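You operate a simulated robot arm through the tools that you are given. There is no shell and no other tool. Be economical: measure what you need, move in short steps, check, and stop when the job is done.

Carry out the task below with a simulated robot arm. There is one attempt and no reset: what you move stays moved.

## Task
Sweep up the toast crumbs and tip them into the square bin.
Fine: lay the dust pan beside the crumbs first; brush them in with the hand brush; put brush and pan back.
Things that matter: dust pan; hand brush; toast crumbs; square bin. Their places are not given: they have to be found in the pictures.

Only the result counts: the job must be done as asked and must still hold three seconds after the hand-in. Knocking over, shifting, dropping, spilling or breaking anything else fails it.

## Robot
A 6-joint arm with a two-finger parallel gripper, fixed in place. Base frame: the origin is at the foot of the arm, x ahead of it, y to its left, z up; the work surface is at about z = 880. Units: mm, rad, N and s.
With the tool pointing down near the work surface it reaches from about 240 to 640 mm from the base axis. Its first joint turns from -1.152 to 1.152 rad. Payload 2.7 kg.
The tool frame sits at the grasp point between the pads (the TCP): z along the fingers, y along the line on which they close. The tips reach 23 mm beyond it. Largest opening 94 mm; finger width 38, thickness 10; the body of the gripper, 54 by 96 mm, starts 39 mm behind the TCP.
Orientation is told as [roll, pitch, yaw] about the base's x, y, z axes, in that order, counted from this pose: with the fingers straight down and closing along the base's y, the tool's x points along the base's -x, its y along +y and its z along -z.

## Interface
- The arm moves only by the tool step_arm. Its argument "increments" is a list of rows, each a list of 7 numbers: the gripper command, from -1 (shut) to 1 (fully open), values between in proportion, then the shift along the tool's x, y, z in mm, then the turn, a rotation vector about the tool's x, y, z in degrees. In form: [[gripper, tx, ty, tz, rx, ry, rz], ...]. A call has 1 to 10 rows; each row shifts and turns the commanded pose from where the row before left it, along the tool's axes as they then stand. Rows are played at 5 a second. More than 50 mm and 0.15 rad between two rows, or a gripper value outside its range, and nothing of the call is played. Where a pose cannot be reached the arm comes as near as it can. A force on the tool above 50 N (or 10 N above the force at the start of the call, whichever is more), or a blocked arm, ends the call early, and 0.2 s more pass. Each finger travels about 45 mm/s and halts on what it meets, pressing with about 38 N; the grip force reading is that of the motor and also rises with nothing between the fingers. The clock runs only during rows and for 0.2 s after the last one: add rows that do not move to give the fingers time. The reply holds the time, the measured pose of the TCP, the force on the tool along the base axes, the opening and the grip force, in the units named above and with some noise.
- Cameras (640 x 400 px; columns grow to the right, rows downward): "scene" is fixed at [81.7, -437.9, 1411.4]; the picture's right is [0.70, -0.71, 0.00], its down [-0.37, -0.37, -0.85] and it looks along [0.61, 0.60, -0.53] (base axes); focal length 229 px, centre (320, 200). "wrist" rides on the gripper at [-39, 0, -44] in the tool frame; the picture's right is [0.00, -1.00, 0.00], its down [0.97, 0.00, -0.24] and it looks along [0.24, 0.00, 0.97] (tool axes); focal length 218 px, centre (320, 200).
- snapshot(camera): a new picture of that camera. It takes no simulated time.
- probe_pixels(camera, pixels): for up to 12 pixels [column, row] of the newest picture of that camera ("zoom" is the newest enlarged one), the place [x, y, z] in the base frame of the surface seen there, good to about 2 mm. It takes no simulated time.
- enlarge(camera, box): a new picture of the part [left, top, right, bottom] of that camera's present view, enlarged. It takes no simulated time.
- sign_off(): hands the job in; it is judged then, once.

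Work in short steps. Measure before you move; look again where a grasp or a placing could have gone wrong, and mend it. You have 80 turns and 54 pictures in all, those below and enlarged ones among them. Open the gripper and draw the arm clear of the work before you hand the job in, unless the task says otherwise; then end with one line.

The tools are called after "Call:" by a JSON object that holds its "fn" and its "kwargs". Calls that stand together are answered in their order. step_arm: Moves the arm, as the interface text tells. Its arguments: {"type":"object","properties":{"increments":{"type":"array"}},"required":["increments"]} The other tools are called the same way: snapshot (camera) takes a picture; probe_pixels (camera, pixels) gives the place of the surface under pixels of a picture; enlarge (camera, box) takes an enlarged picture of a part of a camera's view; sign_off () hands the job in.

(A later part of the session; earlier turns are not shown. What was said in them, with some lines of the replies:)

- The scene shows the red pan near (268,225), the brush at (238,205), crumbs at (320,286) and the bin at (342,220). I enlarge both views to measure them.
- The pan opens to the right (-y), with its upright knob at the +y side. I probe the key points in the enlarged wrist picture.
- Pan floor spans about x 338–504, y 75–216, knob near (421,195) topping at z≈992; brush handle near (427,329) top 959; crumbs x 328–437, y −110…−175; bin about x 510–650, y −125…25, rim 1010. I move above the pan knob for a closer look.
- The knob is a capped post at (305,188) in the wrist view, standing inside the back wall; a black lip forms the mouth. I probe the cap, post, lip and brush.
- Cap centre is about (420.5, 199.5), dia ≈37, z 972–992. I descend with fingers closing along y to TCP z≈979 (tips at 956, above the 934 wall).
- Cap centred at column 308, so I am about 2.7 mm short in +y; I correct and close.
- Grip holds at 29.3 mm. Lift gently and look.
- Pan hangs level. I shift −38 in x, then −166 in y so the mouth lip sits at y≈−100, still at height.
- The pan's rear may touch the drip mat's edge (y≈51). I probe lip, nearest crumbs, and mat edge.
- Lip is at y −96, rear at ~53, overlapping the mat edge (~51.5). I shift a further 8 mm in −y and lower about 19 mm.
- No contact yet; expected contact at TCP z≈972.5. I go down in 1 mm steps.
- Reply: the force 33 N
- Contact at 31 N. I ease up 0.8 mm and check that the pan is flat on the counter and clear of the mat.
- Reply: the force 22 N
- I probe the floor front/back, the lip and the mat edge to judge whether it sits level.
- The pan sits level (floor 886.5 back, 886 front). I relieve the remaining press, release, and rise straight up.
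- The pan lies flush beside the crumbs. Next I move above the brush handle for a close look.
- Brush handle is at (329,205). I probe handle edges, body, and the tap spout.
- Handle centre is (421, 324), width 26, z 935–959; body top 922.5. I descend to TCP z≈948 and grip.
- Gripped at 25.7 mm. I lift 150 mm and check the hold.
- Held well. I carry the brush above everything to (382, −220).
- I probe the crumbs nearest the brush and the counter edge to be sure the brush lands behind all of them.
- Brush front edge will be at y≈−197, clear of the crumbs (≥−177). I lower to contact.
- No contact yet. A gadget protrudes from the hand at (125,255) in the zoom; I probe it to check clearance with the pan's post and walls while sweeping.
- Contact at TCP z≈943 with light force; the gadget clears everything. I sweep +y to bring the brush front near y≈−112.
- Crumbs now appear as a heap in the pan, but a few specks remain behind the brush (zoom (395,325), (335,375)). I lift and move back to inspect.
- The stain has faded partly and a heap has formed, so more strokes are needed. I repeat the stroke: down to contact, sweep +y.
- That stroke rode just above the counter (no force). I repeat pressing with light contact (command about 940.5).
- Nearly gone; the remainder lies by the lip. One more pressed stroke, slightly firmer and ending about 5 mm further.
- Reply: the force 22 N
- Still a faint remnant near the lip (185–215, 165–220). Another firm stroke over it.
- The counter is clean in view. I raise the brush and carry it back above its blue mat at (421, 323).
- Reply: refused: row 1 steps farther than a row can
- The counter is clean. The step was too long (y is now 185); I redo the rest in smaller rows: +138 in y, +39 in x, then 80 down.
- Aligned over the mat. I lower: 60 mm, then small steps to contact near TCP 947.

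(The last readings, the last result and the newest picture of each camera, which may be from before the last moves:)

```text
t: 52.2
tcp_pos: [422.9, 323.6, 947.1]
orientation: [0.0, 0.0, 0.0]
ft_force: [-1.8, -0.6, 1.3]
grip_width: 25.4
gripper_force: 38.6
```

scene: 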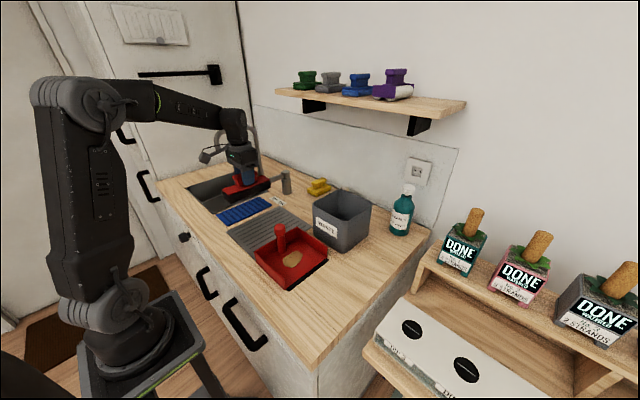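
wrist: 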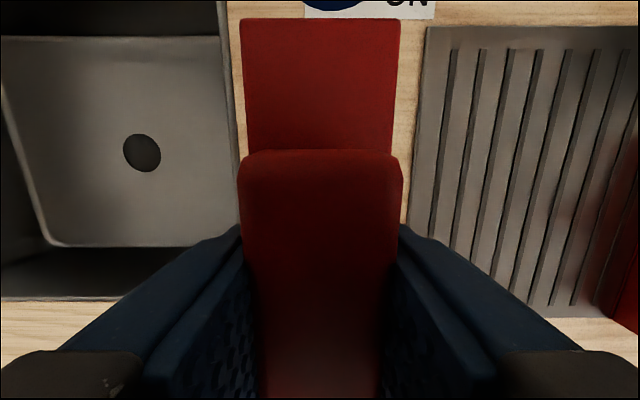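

Light contact (force turning positive at 947.1). I press 0.6 mm more, release, and rise.

Call:
{"fn": "step_arm", "kwargs": {"increments": [[-1, 0, 0, 0.6, 0, 0, 0], [-0.3, 0, 0, 0, 0, 0, 0], [0.2, 0, 0, 0, 0, 0, 0], [1, 0, 0, 0, 0, 0, 0], [1, 0, 0, 0, 0, 0, 0], [1, 0, 0, -20, 0, 0, 0], [1, 0, 0, -40, 0, 0, 0], [1, 0, 0, -45, 0, 0, 0], [1, 0, 0, -45, 0, 0, 0], [1, 0, 0, 0, 0, 0, 0]]}}

Call:
{"fn": "snapshot", "kwargs": {"camera": "wrist"}}

```text
t: 54.4
tcp_pos: [422.7, 322.8, 1098.2]
orientation: [0.0, -0.002, 0.002]
ft_force: [0.4, 0.7, -0.5]
grip_width: 94.1
gripper_force: 0.1
```

```text
20 pictures are left
```

wrist: 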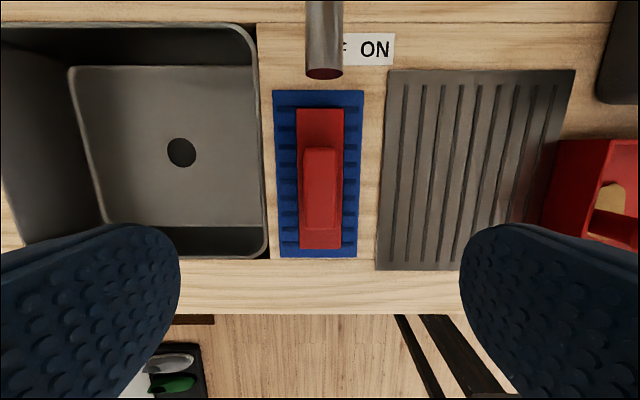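

The brush is back on its mat. Now over to the pan post near (382, 27).

Call:
{"fn": "step_arm", "kwargs": {"increments": [[1, 8, -45, 0, 0, 0, 0], [1, 8, -45, 0, 0, 0, 0], [1, 8, -45, 0, 0, 0, 0], [1, 8, -45, 0, 0, 0, 0], [1, 8, -45, 0, 0, 0, 0], [1, 0, -45, 0, 0, 0, 0], [1, 0, -26, 10, 0, 0, 0], [1, 0, 0, 20, 0, 0, 0], [1, 0, 0, 0, 0, 0, 0]]}}

Call:
{"fn": "snapshot", "kwargs": {"camera": "wrist"}}

Call:
{"fn": "probe_pixels", "kwargs": {"camera": "wrist", "pixels": [[320, 205], [300, 205], [340, 205], [320, 185], [320, 225]]}}

```text
t: 56.4
tcp_pos: [381.3, 26.4, 1066.2]
orientation: [0.001, 0.0, 0.0]
ft_force: [0.3, -0.4, -0.4]
grip_width: 93.8
gripper_force: 0.1
```

```text
19 pictures are left
```

wrist: 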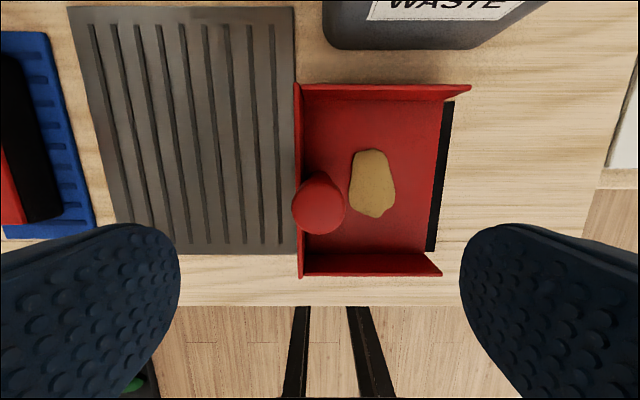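

```text
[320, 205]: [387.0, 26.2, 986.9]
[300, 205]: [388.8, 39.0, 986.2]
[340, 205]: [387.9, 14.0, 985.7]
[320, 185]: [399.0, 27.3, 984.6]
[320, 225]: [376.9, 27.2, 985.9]
```

Cap centre is at about (385, 27). Before gripping I measure the bin rim.

Call:
{"fn": "enlarge", "kwargs": {"camera": "scene", "box": [295, 170, 405, 250]}}

Call:
{"fn": "probe_pixels", "kwargs": {"camera": "zoom", "pixels": [[98, 150], [230, 110], [238, 110], [378, 190], [255, 265], [245, 258], [110, 155], [225, 125], [366, 192], [248, 250], [170, 205], [240, 190]]}}

```text
5.00 times, centred on (350, 210) of scene
```

zoom: 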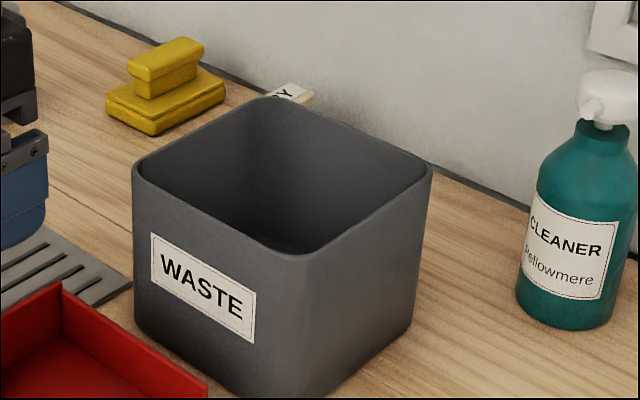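

```text
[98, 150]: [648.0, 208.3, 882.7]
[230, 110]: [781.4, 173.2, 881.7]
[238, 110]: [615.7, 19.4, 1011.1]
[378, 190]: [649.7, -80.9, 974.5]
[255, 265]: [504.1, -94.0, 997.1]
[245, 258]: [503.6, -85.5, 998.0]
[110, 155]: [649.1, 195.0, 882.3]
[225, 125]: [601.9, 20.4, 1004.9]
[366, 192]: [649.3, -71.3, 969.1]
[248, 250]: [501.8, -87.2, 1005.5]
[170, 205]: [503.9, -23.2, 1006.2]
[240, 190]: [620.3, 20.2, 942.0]
```

I probe the four rim corners more exactly.

Call:
{"fn": "probe_pixels", "kwargs": {"camera": "zoom", "pixels": [[139, 165], [275, 99], [427, 168], [290, 251], [215, 225], [200, 132], [350, 130], [370, 210], [310, 240], [420, 180], [285, 240], [290, 200]]}}

```text
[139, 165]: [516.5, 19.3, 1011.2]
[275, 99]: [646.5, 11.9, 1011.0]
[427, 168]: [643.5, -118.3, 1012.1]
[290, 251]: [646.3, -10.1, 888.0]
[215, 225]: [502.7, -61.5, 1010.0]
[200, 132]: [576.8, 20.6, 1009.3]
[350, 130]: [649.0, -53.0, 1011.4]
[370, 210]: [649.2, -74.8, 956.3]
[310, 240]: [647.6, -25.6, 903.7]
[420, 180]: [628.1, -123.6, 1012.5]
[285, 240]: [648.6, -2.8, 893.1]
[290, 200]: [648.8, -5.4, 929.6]
```

Bin interior: x 505–649, y −124…21, rim z 1012. Now I descend onto the pan post and grip.

Call:
{"fn": "step_arm", "kwargs": {"increments": [[1, -2.5, 0.5, 30, 0, 0, 0], [1, 0, 0, 35, 0, 0, 0], [1, 0, 0, 20, 0, 0, 0], [1, 0, 0, 7.5, 0, 0, 0], [1, 0, 0, 0, 0, 0, 0], [0, 0, 0, 0, 0, 0, 0], [-1, 0, 0, 0, 0, 0, 0], [-1, 0, 0, 0, 0, 0, 0], [-1, 0, 0, 0, 0, 0, 0], [-1, 0, 0, 0, 0, 0, 0]]}}

Call:
{"fn": "step_arm", "kwargs": {"increments": [[-1, 0, 0, -5, 0, 0, 0], [-1, 0, 0, -10, 0, 0, 0], [-1, 0, 0, -15, 0, 0, 0], [-1, 0, 0, -20, 0, 0, 0], [-1, 0, 0, 0, 0, 0, 0]]}}

Call:
{"fn": "snapshot", "kwargs": {"camera": "wrist"}}

```text
t: 58.6
tcp_pos: [384.7, 27.1, 974.7]
orientation: [-0.001, -0.001, -0.002]
ft_force: [0.9, 1.5, 1.6]
grip_width: 29.3
gripper_force: 38.1
```

```text
t: 59.8
tcp_pos: [385.2, 26.7, 1024.5]
orientation: [0.0, -0.001, -0.001]
ft_force: [-0.5, 0.0, -1.2]
grip_width: 29.3
gripper_force: 38.5
```

```text
17 pictures are left
```

wrist: 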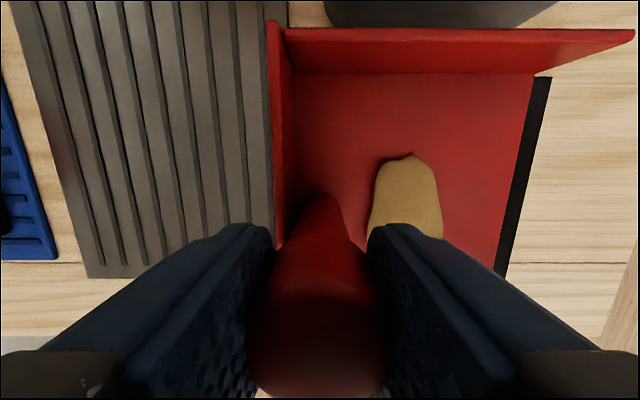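

Pan lifted level with the heap in it. I rise to z≈1140 and then move +y 90 and +x 190 to sit level above the bin's left side.

Call:
{"fn": "step_arm", "kwargs": {"increments": [[-1, 0, 10, -30, 0, 0, 0], [-1, 0, 25, -30, 0, 0, 0], [-1, 0, 28, -30, 0, 0, 0], [-1, 0, 27, -26, 0, 0, 0], [-1, -20, 0, 0, 0, 0, 0], [-1, -30, 0, 0, 0, 0, 0], [-1, -30, 0, 0, 0, 0, 0], [-1, -30, 0, 0, 0, 0, 0], [-1, -20, 0, 0, 0, 0, 0], [-1, 0, 0, 0, 0, 0, 0]]}}

Call:
{"fn": "step_arm", "kwargs": {"increments": [[-1, -20, 0, 0, 0, 0, 0], [-1, -20, 0, 0, 0, 0, 0], [-1, -15, 0, 0, 0, 0, 0], [-1, -7, 0, 0, 0, 0, 0], [-1, 0, 0, 0, 0, 0, 0]]}}

Call:
{"fn": "snapshot", "kwargs": {"camera": "scene"}}

```text
t: 62.0
tcp_pos: [515.9, 117.4, 1140.4]
orientation: [0.0, 0.001, 0.001]
ft_force: [0.0, 0.5, -1.9]
grip_width: 29.2
gripper_force: 38.3
```

```text
t: 63.2
tcp_pos: [576.9, 115.7, 1140.1]
orientation: [0.0, 0.001, 0.0]
ft_force: [0.8, 0.1, -2.0]
grip_width: 29.3
gripper_force: 37.8
```

```text
16 pictures are left
```

scene: 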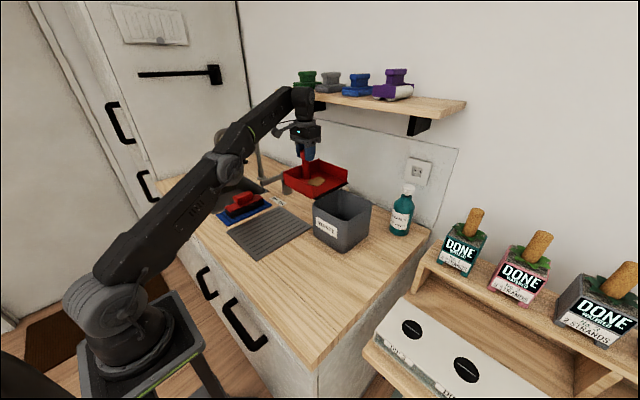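

The wrist looks close to the shelf in the picture; I probe the shelf's front edge and the wrist before tilting.

Call:
{"fn": "probe_pixels", "kwargs": {"camera": "scene", "pixels": [[300, 95], [350, 103], [420, 118], [313, 108], [420, 132], [305, 95], [308, 115], [318, 105], [345, 185], [290, 190], [288, 95], [464, 103]]}}

```text
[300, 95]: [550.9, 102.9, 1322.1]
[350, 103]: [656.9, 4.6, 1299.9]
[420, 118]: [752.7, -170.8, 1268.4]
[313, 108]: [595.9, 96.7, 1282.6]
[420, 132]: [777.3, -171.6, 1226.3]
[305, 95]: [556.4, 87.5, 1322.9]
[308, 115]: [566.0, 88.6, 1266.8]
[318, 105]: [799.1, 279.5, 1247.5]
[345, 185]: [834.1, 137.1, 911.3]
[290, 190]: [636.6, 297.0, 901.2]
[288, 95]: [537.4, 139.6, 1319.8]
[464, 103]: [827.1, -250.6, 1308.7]
```

Shelf front is near x≈657, z≈1300, so I shift 19 mm back to x≈558 for clearance, settle the mouth to z≈1036, then begin tilting about the mouth edge in 5° rows (20° first).

Call:
{"fn": "step_arm", "kwargs": {"increments": [[-1, 19, -8, 0, 0, 0, 0], [-1, 0, 0, 14, 0, 0, 0], [-1, 0, 0, 0, 0, 0, 0], [-1, 0, -8.25, -11, -5, 0, 0], [-1, 0, -8.25, -11, -5, 0, 0], [-1, 0, -8.25, -11, -5, 0, 0], [-1, 0, -8.25, -11, -5, 0, 0], [-1, 0, 0, 0, 0, 0, 0]]}}

Call:
{"fn": "enlarge", "kwargs": {"camera": "scene", "box": [240, 70, 460, 260]}}

```text
t: 65.0
tcp_pos: [559.1, 71.4, 1165.4]
orientation: [0.352, 0.0, 0.002]
ft_force: [0.0, 0.4, -2.8]
grip_width: 29.0
gripper_force: 37.7
```

```text
2.11 times, centred on (350, 165) of scene
```

zoom: 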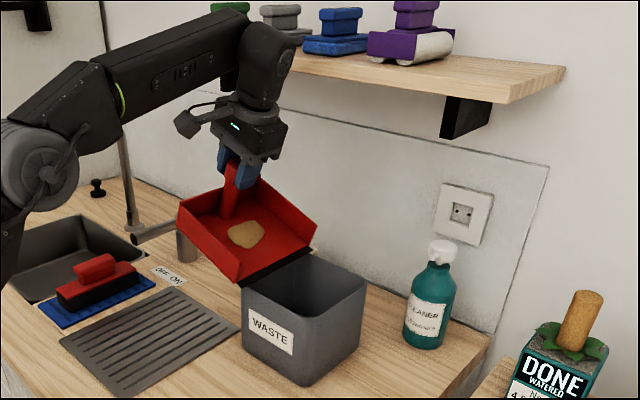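

Tilt is working, the lip is over the bin and the heap is still in. Continue to 45°.

Call:
{"fn": "step_arm", "kwargs": {"increments": [[-1, 0, -8.25, -11, -5, 0, 0], [-1, 0, -8.25, -11, -5, 0, 0], [-1, 0, -8.25, -11, -5, 0, 0], [-1, 0, -8.25, -11, -5, 0, 0], [-1, 0, -8.25, -11, -5, 0, 0], [-1, 0, 0, 0, 0, 0, 0]]}}

Call:
{"fn": "enlarge", "kwargs": {"camera": "scene", "box": [240, 70, 460, 260]}}

```text
t: 66.4
tcp_pos: [557.6, 9.3, 1192.8]
orientation: [0.788, 0.0, 0.001]
ft_force: [0.2, -0.5, -1.8]
grip_width: 29.3
gripper_force: 38.1
```

```text
2.11 times, centred on (350, 165) of scene
```

zoom: 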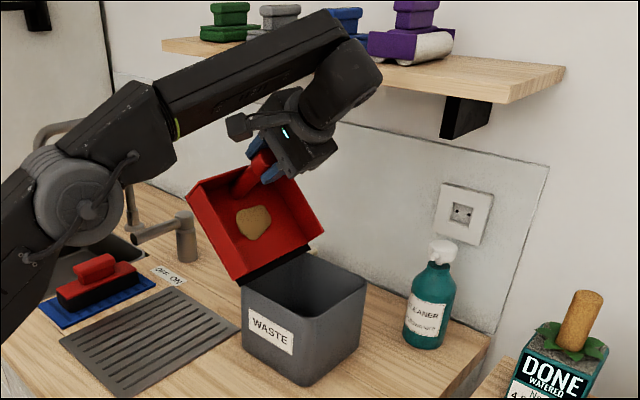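

Heap seems to start to shrink. I check wrist clearance to the shelf before going steeper.

Call:
{"fn": "probe_pixels", "kwargs": {"camera": "zoom", "pixels": [[375, 75], [360, 100], [340, 70], [335, 145], [395, 72], [450, 85], [500, 98], [300, 60], [253, 222], [325, 232], [245, 285]]}}

```text
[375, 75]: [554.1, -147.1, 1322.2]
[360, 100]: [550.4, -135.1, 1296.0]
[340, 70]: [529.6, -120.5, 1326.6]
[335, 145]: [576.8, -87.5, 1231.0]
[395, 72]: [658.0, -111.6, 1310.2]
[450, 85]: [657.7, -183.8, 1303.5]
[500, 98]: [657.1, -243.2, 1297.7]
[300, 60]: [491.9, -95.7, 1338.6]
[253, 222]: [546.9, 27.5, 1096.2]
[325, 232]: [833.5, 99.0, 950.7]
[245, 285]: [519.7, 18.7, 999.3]
```

Wrist stays about 50 mm clear of the shelf (x 657). Continue to 65° and hold for the crumbs to slide out.

Call:
{"fn": "step_arm", "kwargs": {"increments": [[-1, 0, -8.25, -11, -5, 0, 0], [-1, 0, -8.25, -11, -5, 0, 0], [-1, 0, -8.25, -11, -5, 0, 0], [-1, 0, -8.25, -11, -5, 0, 0], [-1, 0, 0, 0, 0, 0, 0], [-1, 0, 0, 0, 0, 0, 0], [-1, 0, 0, 0, 0, 0, 0]]}}

Call:
{"fn": "enlarge", "kwargs": {"camera": "scene", "box": [240, 70, 460, 260]}}

```text
t: 68.0
tcp_pos: [557.3, -46.3, 1192.4]
orientation: [1.134, 0.001, 0.0]
ft_force: [0.1, -0.4, -1.7]
grip_width: 29.2
gripper_force: 38.6
```

```text
2.11 times, centred on (350, 165) of scene
```

zoom: 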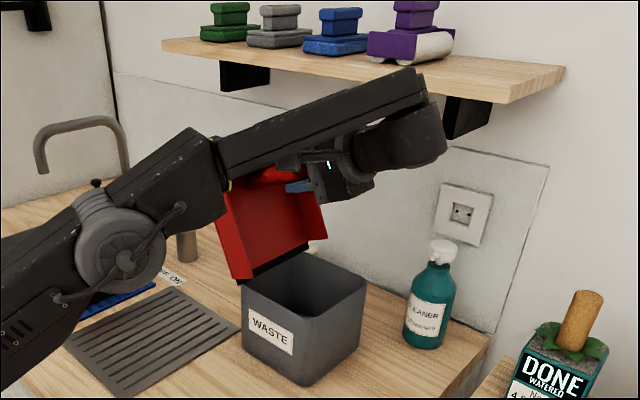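

The heap is no longer visible on the pan floor. I verify with the wrist camera.

Call:
{"fn": "snapshot", "kwargs": {"camera": "wrist"}}

Call:
{"fn": "enlarge", "kwargs": {"camera": "scene", "box": [305, 160, 385, 260]}}

```text
12 pictures are left
```

wrist: 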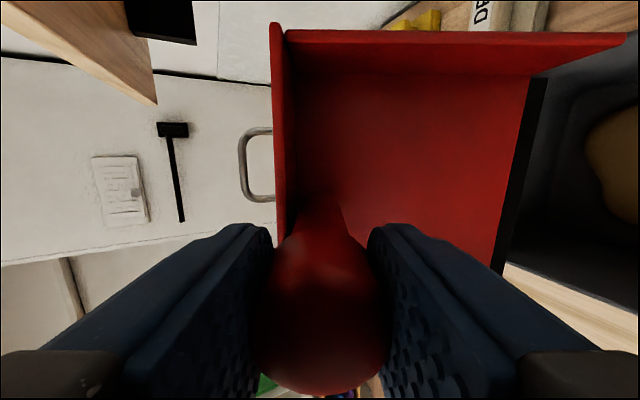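

```text
4.00 times, centred on (345, 210) of scene
```

zoom: 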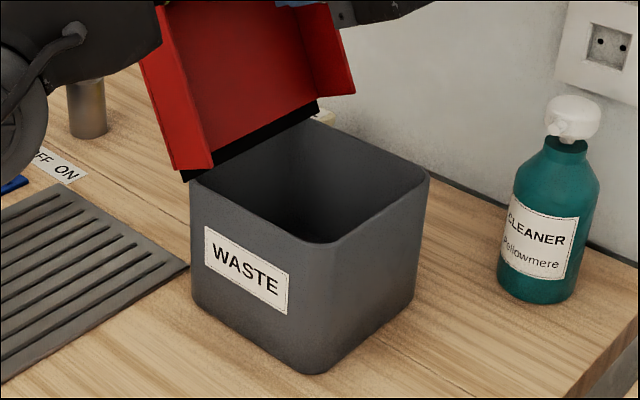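

The heap is in the bin (seen at right of the wrist view) and the pan is empty. I tilt back level by the reverse motion.

Call:
{"fn": "step_arm", "kwargs": {"increments": [[-1, 0, 7.26, 11.67, 5, 0, 0], [-1, 0, 7.26, 11.67, 5, 0, 0], [-1, 0, 7.26, 11.67, 5, 0, 0], [-1, 0, 7.26, 11.67, 5, 0, 0], [-1, 0, 7.26, 11.67, 5, 0, 0], [-1, 0, 7.26, 11.67, 5, 0, 0], [-1, 0, 7.26, 11.67, 5, 0, 0]]}}

Call:
{"fn": "step_arm", "kwargs": {"increments": [[-1, 0, 7.26, 11.67, 5, 0, 0], [-1, 0, 7.26, 11.67, 5, 0, 0], [-1, 0, 7.26, 11.67, 5, 0, 0], [-1, 0, 7.26, 11.67, 5, 0, 0], [-1, 0, 7.26, 11.67, 5, 0, 0], [-1, 0, 7.26, 11.67, 5, 0, 0], [-1, 0, 0, -15, 0, 0, 0], [-1, 0, 0, 0, 0, 0, 0]]}}

```text
t: 69.6
tcp_pos: [557.7, 47.2, 1179.0]
orientation: [0.522, -0.001, 0.001]
ft_force: [0.2, 0.0, -1.7]
grip_width: 29.1
gripper_force: 37.6
```

```text
t: 71.4
tcp_pos: [557.9, 108.5, 1143.0]
orientation: [-0.001, 0.0, -0.001]
ft_force: [-0.1, -0.2, -2.0]
grip_width: 29.1
gripper_force: 37.6
```

Level again at (558, 108.5, 1143). I carry the pan back above its grey mat: target TCP (420.7, 200).

Call:
{"fn": "step_arm", "kwargs": {"increments": [[-1, 35, 0, 0, 0, 0, 0], [-1, 35, 0, 0, 0, 0, 0], [-1, 35, 15, 0, 0, 0, 0], [-1, 32, 25, 0, 0, 0, 0], [-1, 0, 30, 0, 0, 0, 0], [-1, 0, 21.5, 0, 0, 0, 0], [-1, 0, 0, 45, 0, 0, 0], [-1, 0, 0, 45, 0, 0, 0], [-1, 0, 0, 40, 0, 0, 0], [-1, 0, 0, 0, 0, 0, 0]]}}

Call:
{"fn": "snapshot", "kwargs": {"camera": "wrist"}}

Call:
{"fn": "enlarge", "kwargs": {"camera": "scene", "box": [210, 170, 320, 250]}}

```text
t: 73.6
tcp_pos: [420.5, 200.0, 1009.7]
orientation: [0.002, -0.002, 0.0]
ft_force: [0.6, -0.6, -1.6]
grip_width: 29.2
gripper_force: 38.4
```

```text
10 pictures are left
```

wrist: 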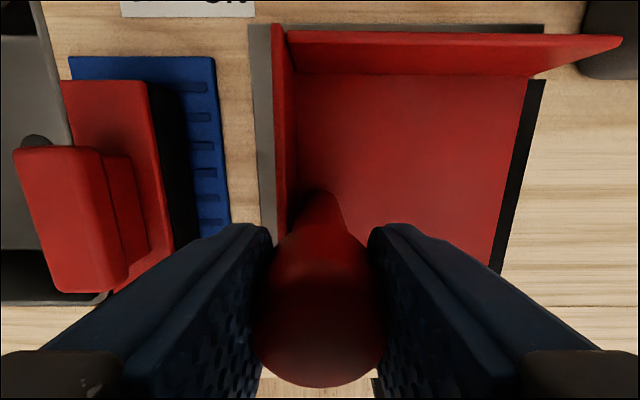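

```text
5.00 times, centred on (265, 210) of scene
```

zoom: 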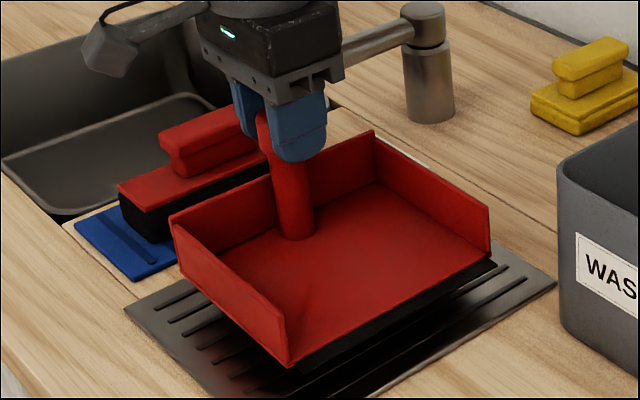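

Well placed over the mat. I lower to just above contact (~978.5), then 1 mm steps.

Call:
{"fn": "step_arm", "kwargs": {"increments": [[-1, 0, 0, 18, 0, 0, 0], [-1, 0, 0, 9, 0, 0, 0], [-1, 0, 0, 2, 0, 0, 0], [-1, 0, 0, 1, 0, 0, 0], [-1, 0, 0, 0, 0, 0, 0]]}}

```text
t: 74.8
tcp_pos: [422.6, 202.4, 983.2]
orientation: [0.001, -0.002, 0.0]
ft_force: [-8.6, -4.7, 29.3]
grip_width: 29.0
gripper_force: 38.1
```

Contact already at 983 (29 N), about 4 mm early; the pan may hang slightly askew. I back off 1 mm and look.

Call:
{"fn": "step_arm", "kwargs": {"increments": [[-1, 0, 0, -1.5, 0, 0, 0], [-1, 0, 0, 0, 0, 0, 0]]}}

Call:
{"fn": "enlarge", "kwargs": {"camera": "scene", "box": [220, 185, 310, 255]}}

Call:
{"fn": "probe_pixels", "kwargs": {"camera": "zoom", "pixels": [[260, 340], [330, 285], [420, 230], [480, 190], [200, 260], [330, 180], [380, 140], [230, 290], [440, 180], [300, 345], [360, 300], [500, 200]]}}

```text
t: 75.4
tcp_pos: [421.4, 202.0, 984.8]
orientation: [0.0, -0.004, 0.001]
ft_force: [-1.0, -0.5, 19.6]
grip_width: 29.1
gripper_force: 38.3
```

```text
5.71 times, centred on (265, 220) of scene
```

zoom: 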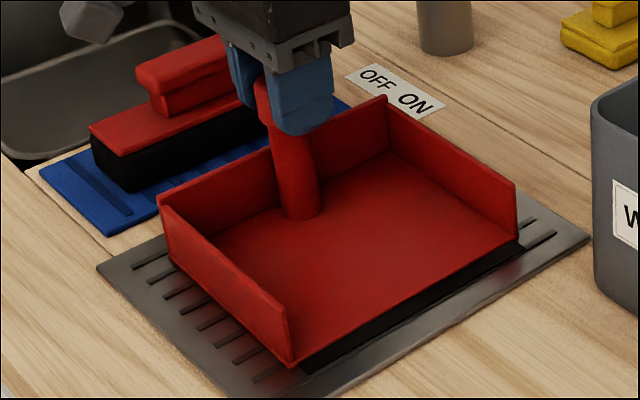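

```text
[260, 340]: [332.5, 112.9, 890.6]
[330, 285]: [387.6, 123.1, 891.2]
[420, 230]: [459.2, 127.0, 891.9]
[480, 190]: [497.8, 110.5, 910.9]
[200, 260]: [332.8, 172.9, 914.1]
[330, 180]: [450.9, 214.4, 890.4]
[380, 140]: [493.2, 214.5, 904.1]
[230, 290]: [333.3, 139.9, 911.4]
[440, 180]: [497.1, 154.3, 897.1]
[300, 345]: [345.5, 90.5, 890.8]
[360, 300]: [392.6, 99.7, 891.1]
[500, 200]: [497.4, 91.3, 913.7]
```

Comparing image corners with the start view (near corner 260,249; right corner 300,227; back corner 277,202) the pan is within 1 px of its original place and level. I relieve the press slightly, release and rise.

Call:
{"fn": "step_arm", "kwargs": {"increments": [[-1, 0, 0, -0.7, 0, 0, 0], [-0.3, 0, 0, 0, 0, 0, 0], [0.1, 0, 0, 0, 0, 0, 0], [1, 0, 0, 0, 0, 0, 0], [1, 0, 0, 0, 0, 0, 0], [1, 0, 0, 0, 0, 0, 0], [1, 0, 0, -20, 0, 0, 0], [1, 0, 0, -45, 0, 0, 0], [1, 0, 0, -45, 0, 0, 0], [1, 0, 0, -45, 0, 0, 0]]}}

Call:
{"fn": "snapshot", "kwargs": {"camera": "wrist"}}

Call:
{"fn": "enlarge", "kwargs": {"camera": "scene", "box": [210, 180, 320, 260]}}

```text
t: 77.6
tcp_pos: [418.7, 199.1, 1137.9]
orientation: [0.0, 0.0, -0.001]
ft_force: [0.4, 0.7, -0.3]
grip_width: 93.7
gripper_force: 0.0
```

```text
7 pictures are left
```

wrist: 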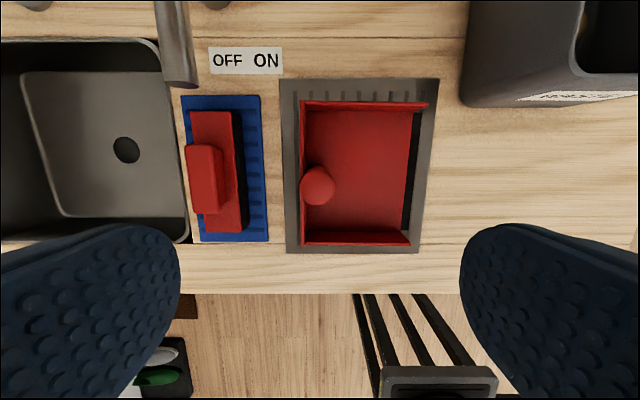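

```text
5.00 times, centred on (265, 220) of scene
```

zoom: 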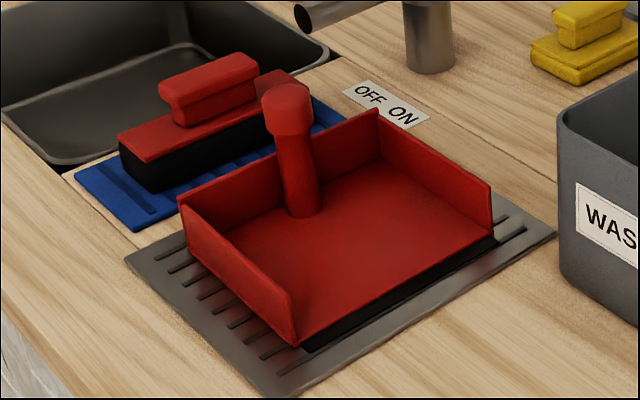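

The pan matches its starting picture. I check the brush position and arm-clear state by probing its body corners.

Call:
{"fn": "probe_pixels", "kwargs": {"camera": "wrist", "pixels": [[193, 114], [229, 114], [207, 229], [240, 229], [220, 120], [228, 225], [200, 180], [318, 186]]}}

Call:
{"fn": "probe_pixels", "kwargs": {"camera": "zoom", "pixels": [[160, 155], [155, 185], [121, 135], [300, 85], [175, 100], [300, 340]]}}

Call:
{"fn": "enlarge", "kwargs": {"camera": "scene", "box": [260, 190, 400, 310]}}

```text
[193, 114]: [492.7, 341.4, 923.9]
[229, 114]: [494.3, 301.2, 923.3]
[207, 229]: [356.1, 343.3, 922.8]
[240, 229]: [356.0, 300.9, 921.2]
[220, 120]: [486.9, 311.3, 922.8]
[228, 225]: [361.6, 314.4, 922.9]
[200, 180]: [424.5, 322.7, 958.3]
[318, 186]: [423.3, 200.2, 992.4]
```

```text
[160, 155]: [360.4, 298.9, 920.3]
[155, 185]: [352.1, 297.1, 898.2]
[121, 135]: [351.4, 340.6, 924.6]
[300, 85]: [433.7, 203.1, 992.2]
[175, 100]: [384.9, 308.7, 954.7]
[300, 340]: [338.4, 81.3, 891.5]
```

```text
3.33 times, centred on (330, 250) of scene
```

zoom: 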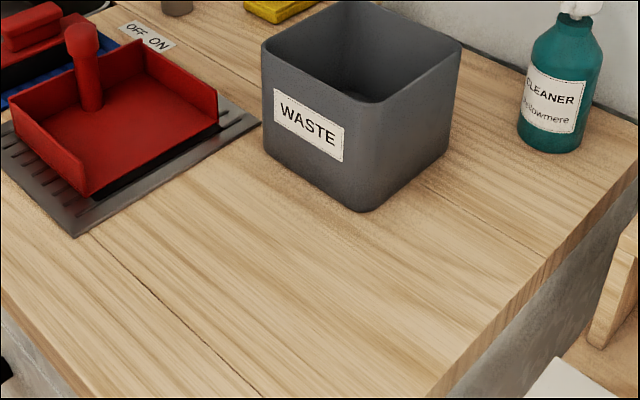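

Brush is within ~3 mm of its place, the pan is home, the counter is clean and the bin is unmoved. I draw the arm up and back.

Call:
{"fn": "step_arm", "kwargs": {"increments": [[1, 0, 0, -45, 0, 0, 0], [1, 0, 0, -45, 0, 0, 0], [1, 28, -20, -30, 0, 0, 0], [1, 28, -20, -30, 0, 0, 0], [1, 28, -20, -20, 0, 0, 0], [1, 28, -20, -20, 0, 0, 0], [1, 0, 0, 0, 0, 0, 0], [1, 0, 0, 0, 0, 0, 0]]}}

Call:
{"fn": "snapshot", "kwargs": {"camera": "wrist"}}

```text
t: 79.4
tcp_pos: [308.7, 121.7, 1327.6]
orientation: [0.0, -0.001, 0.0]
ft_force: [-0.5, -0.2, 0.4]
grip_width: 94.2
gripper_force: 0.0
```

```text
4 pictures are left
```

wrist: 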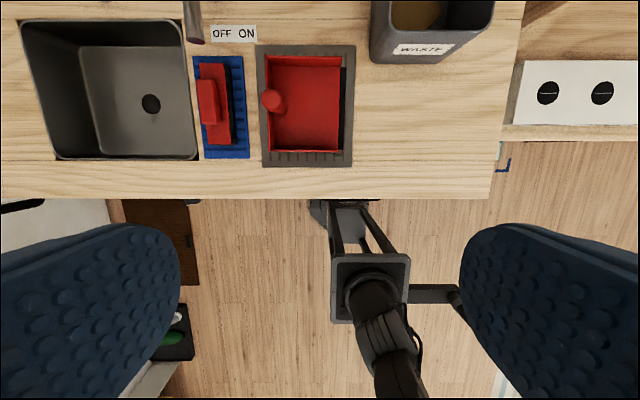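

The crumbs show in the bin at (415,15), the brush and pan are on their mats, and the arm is clear with the gripper open. I hand in.

Call:
{"fn": "sign_off", "kwargs": {}}

```text
The job is handed in.
```

The crumbs are swept up and in the square bin, the brush and dust pan are back on their mats, and the counter is clean.
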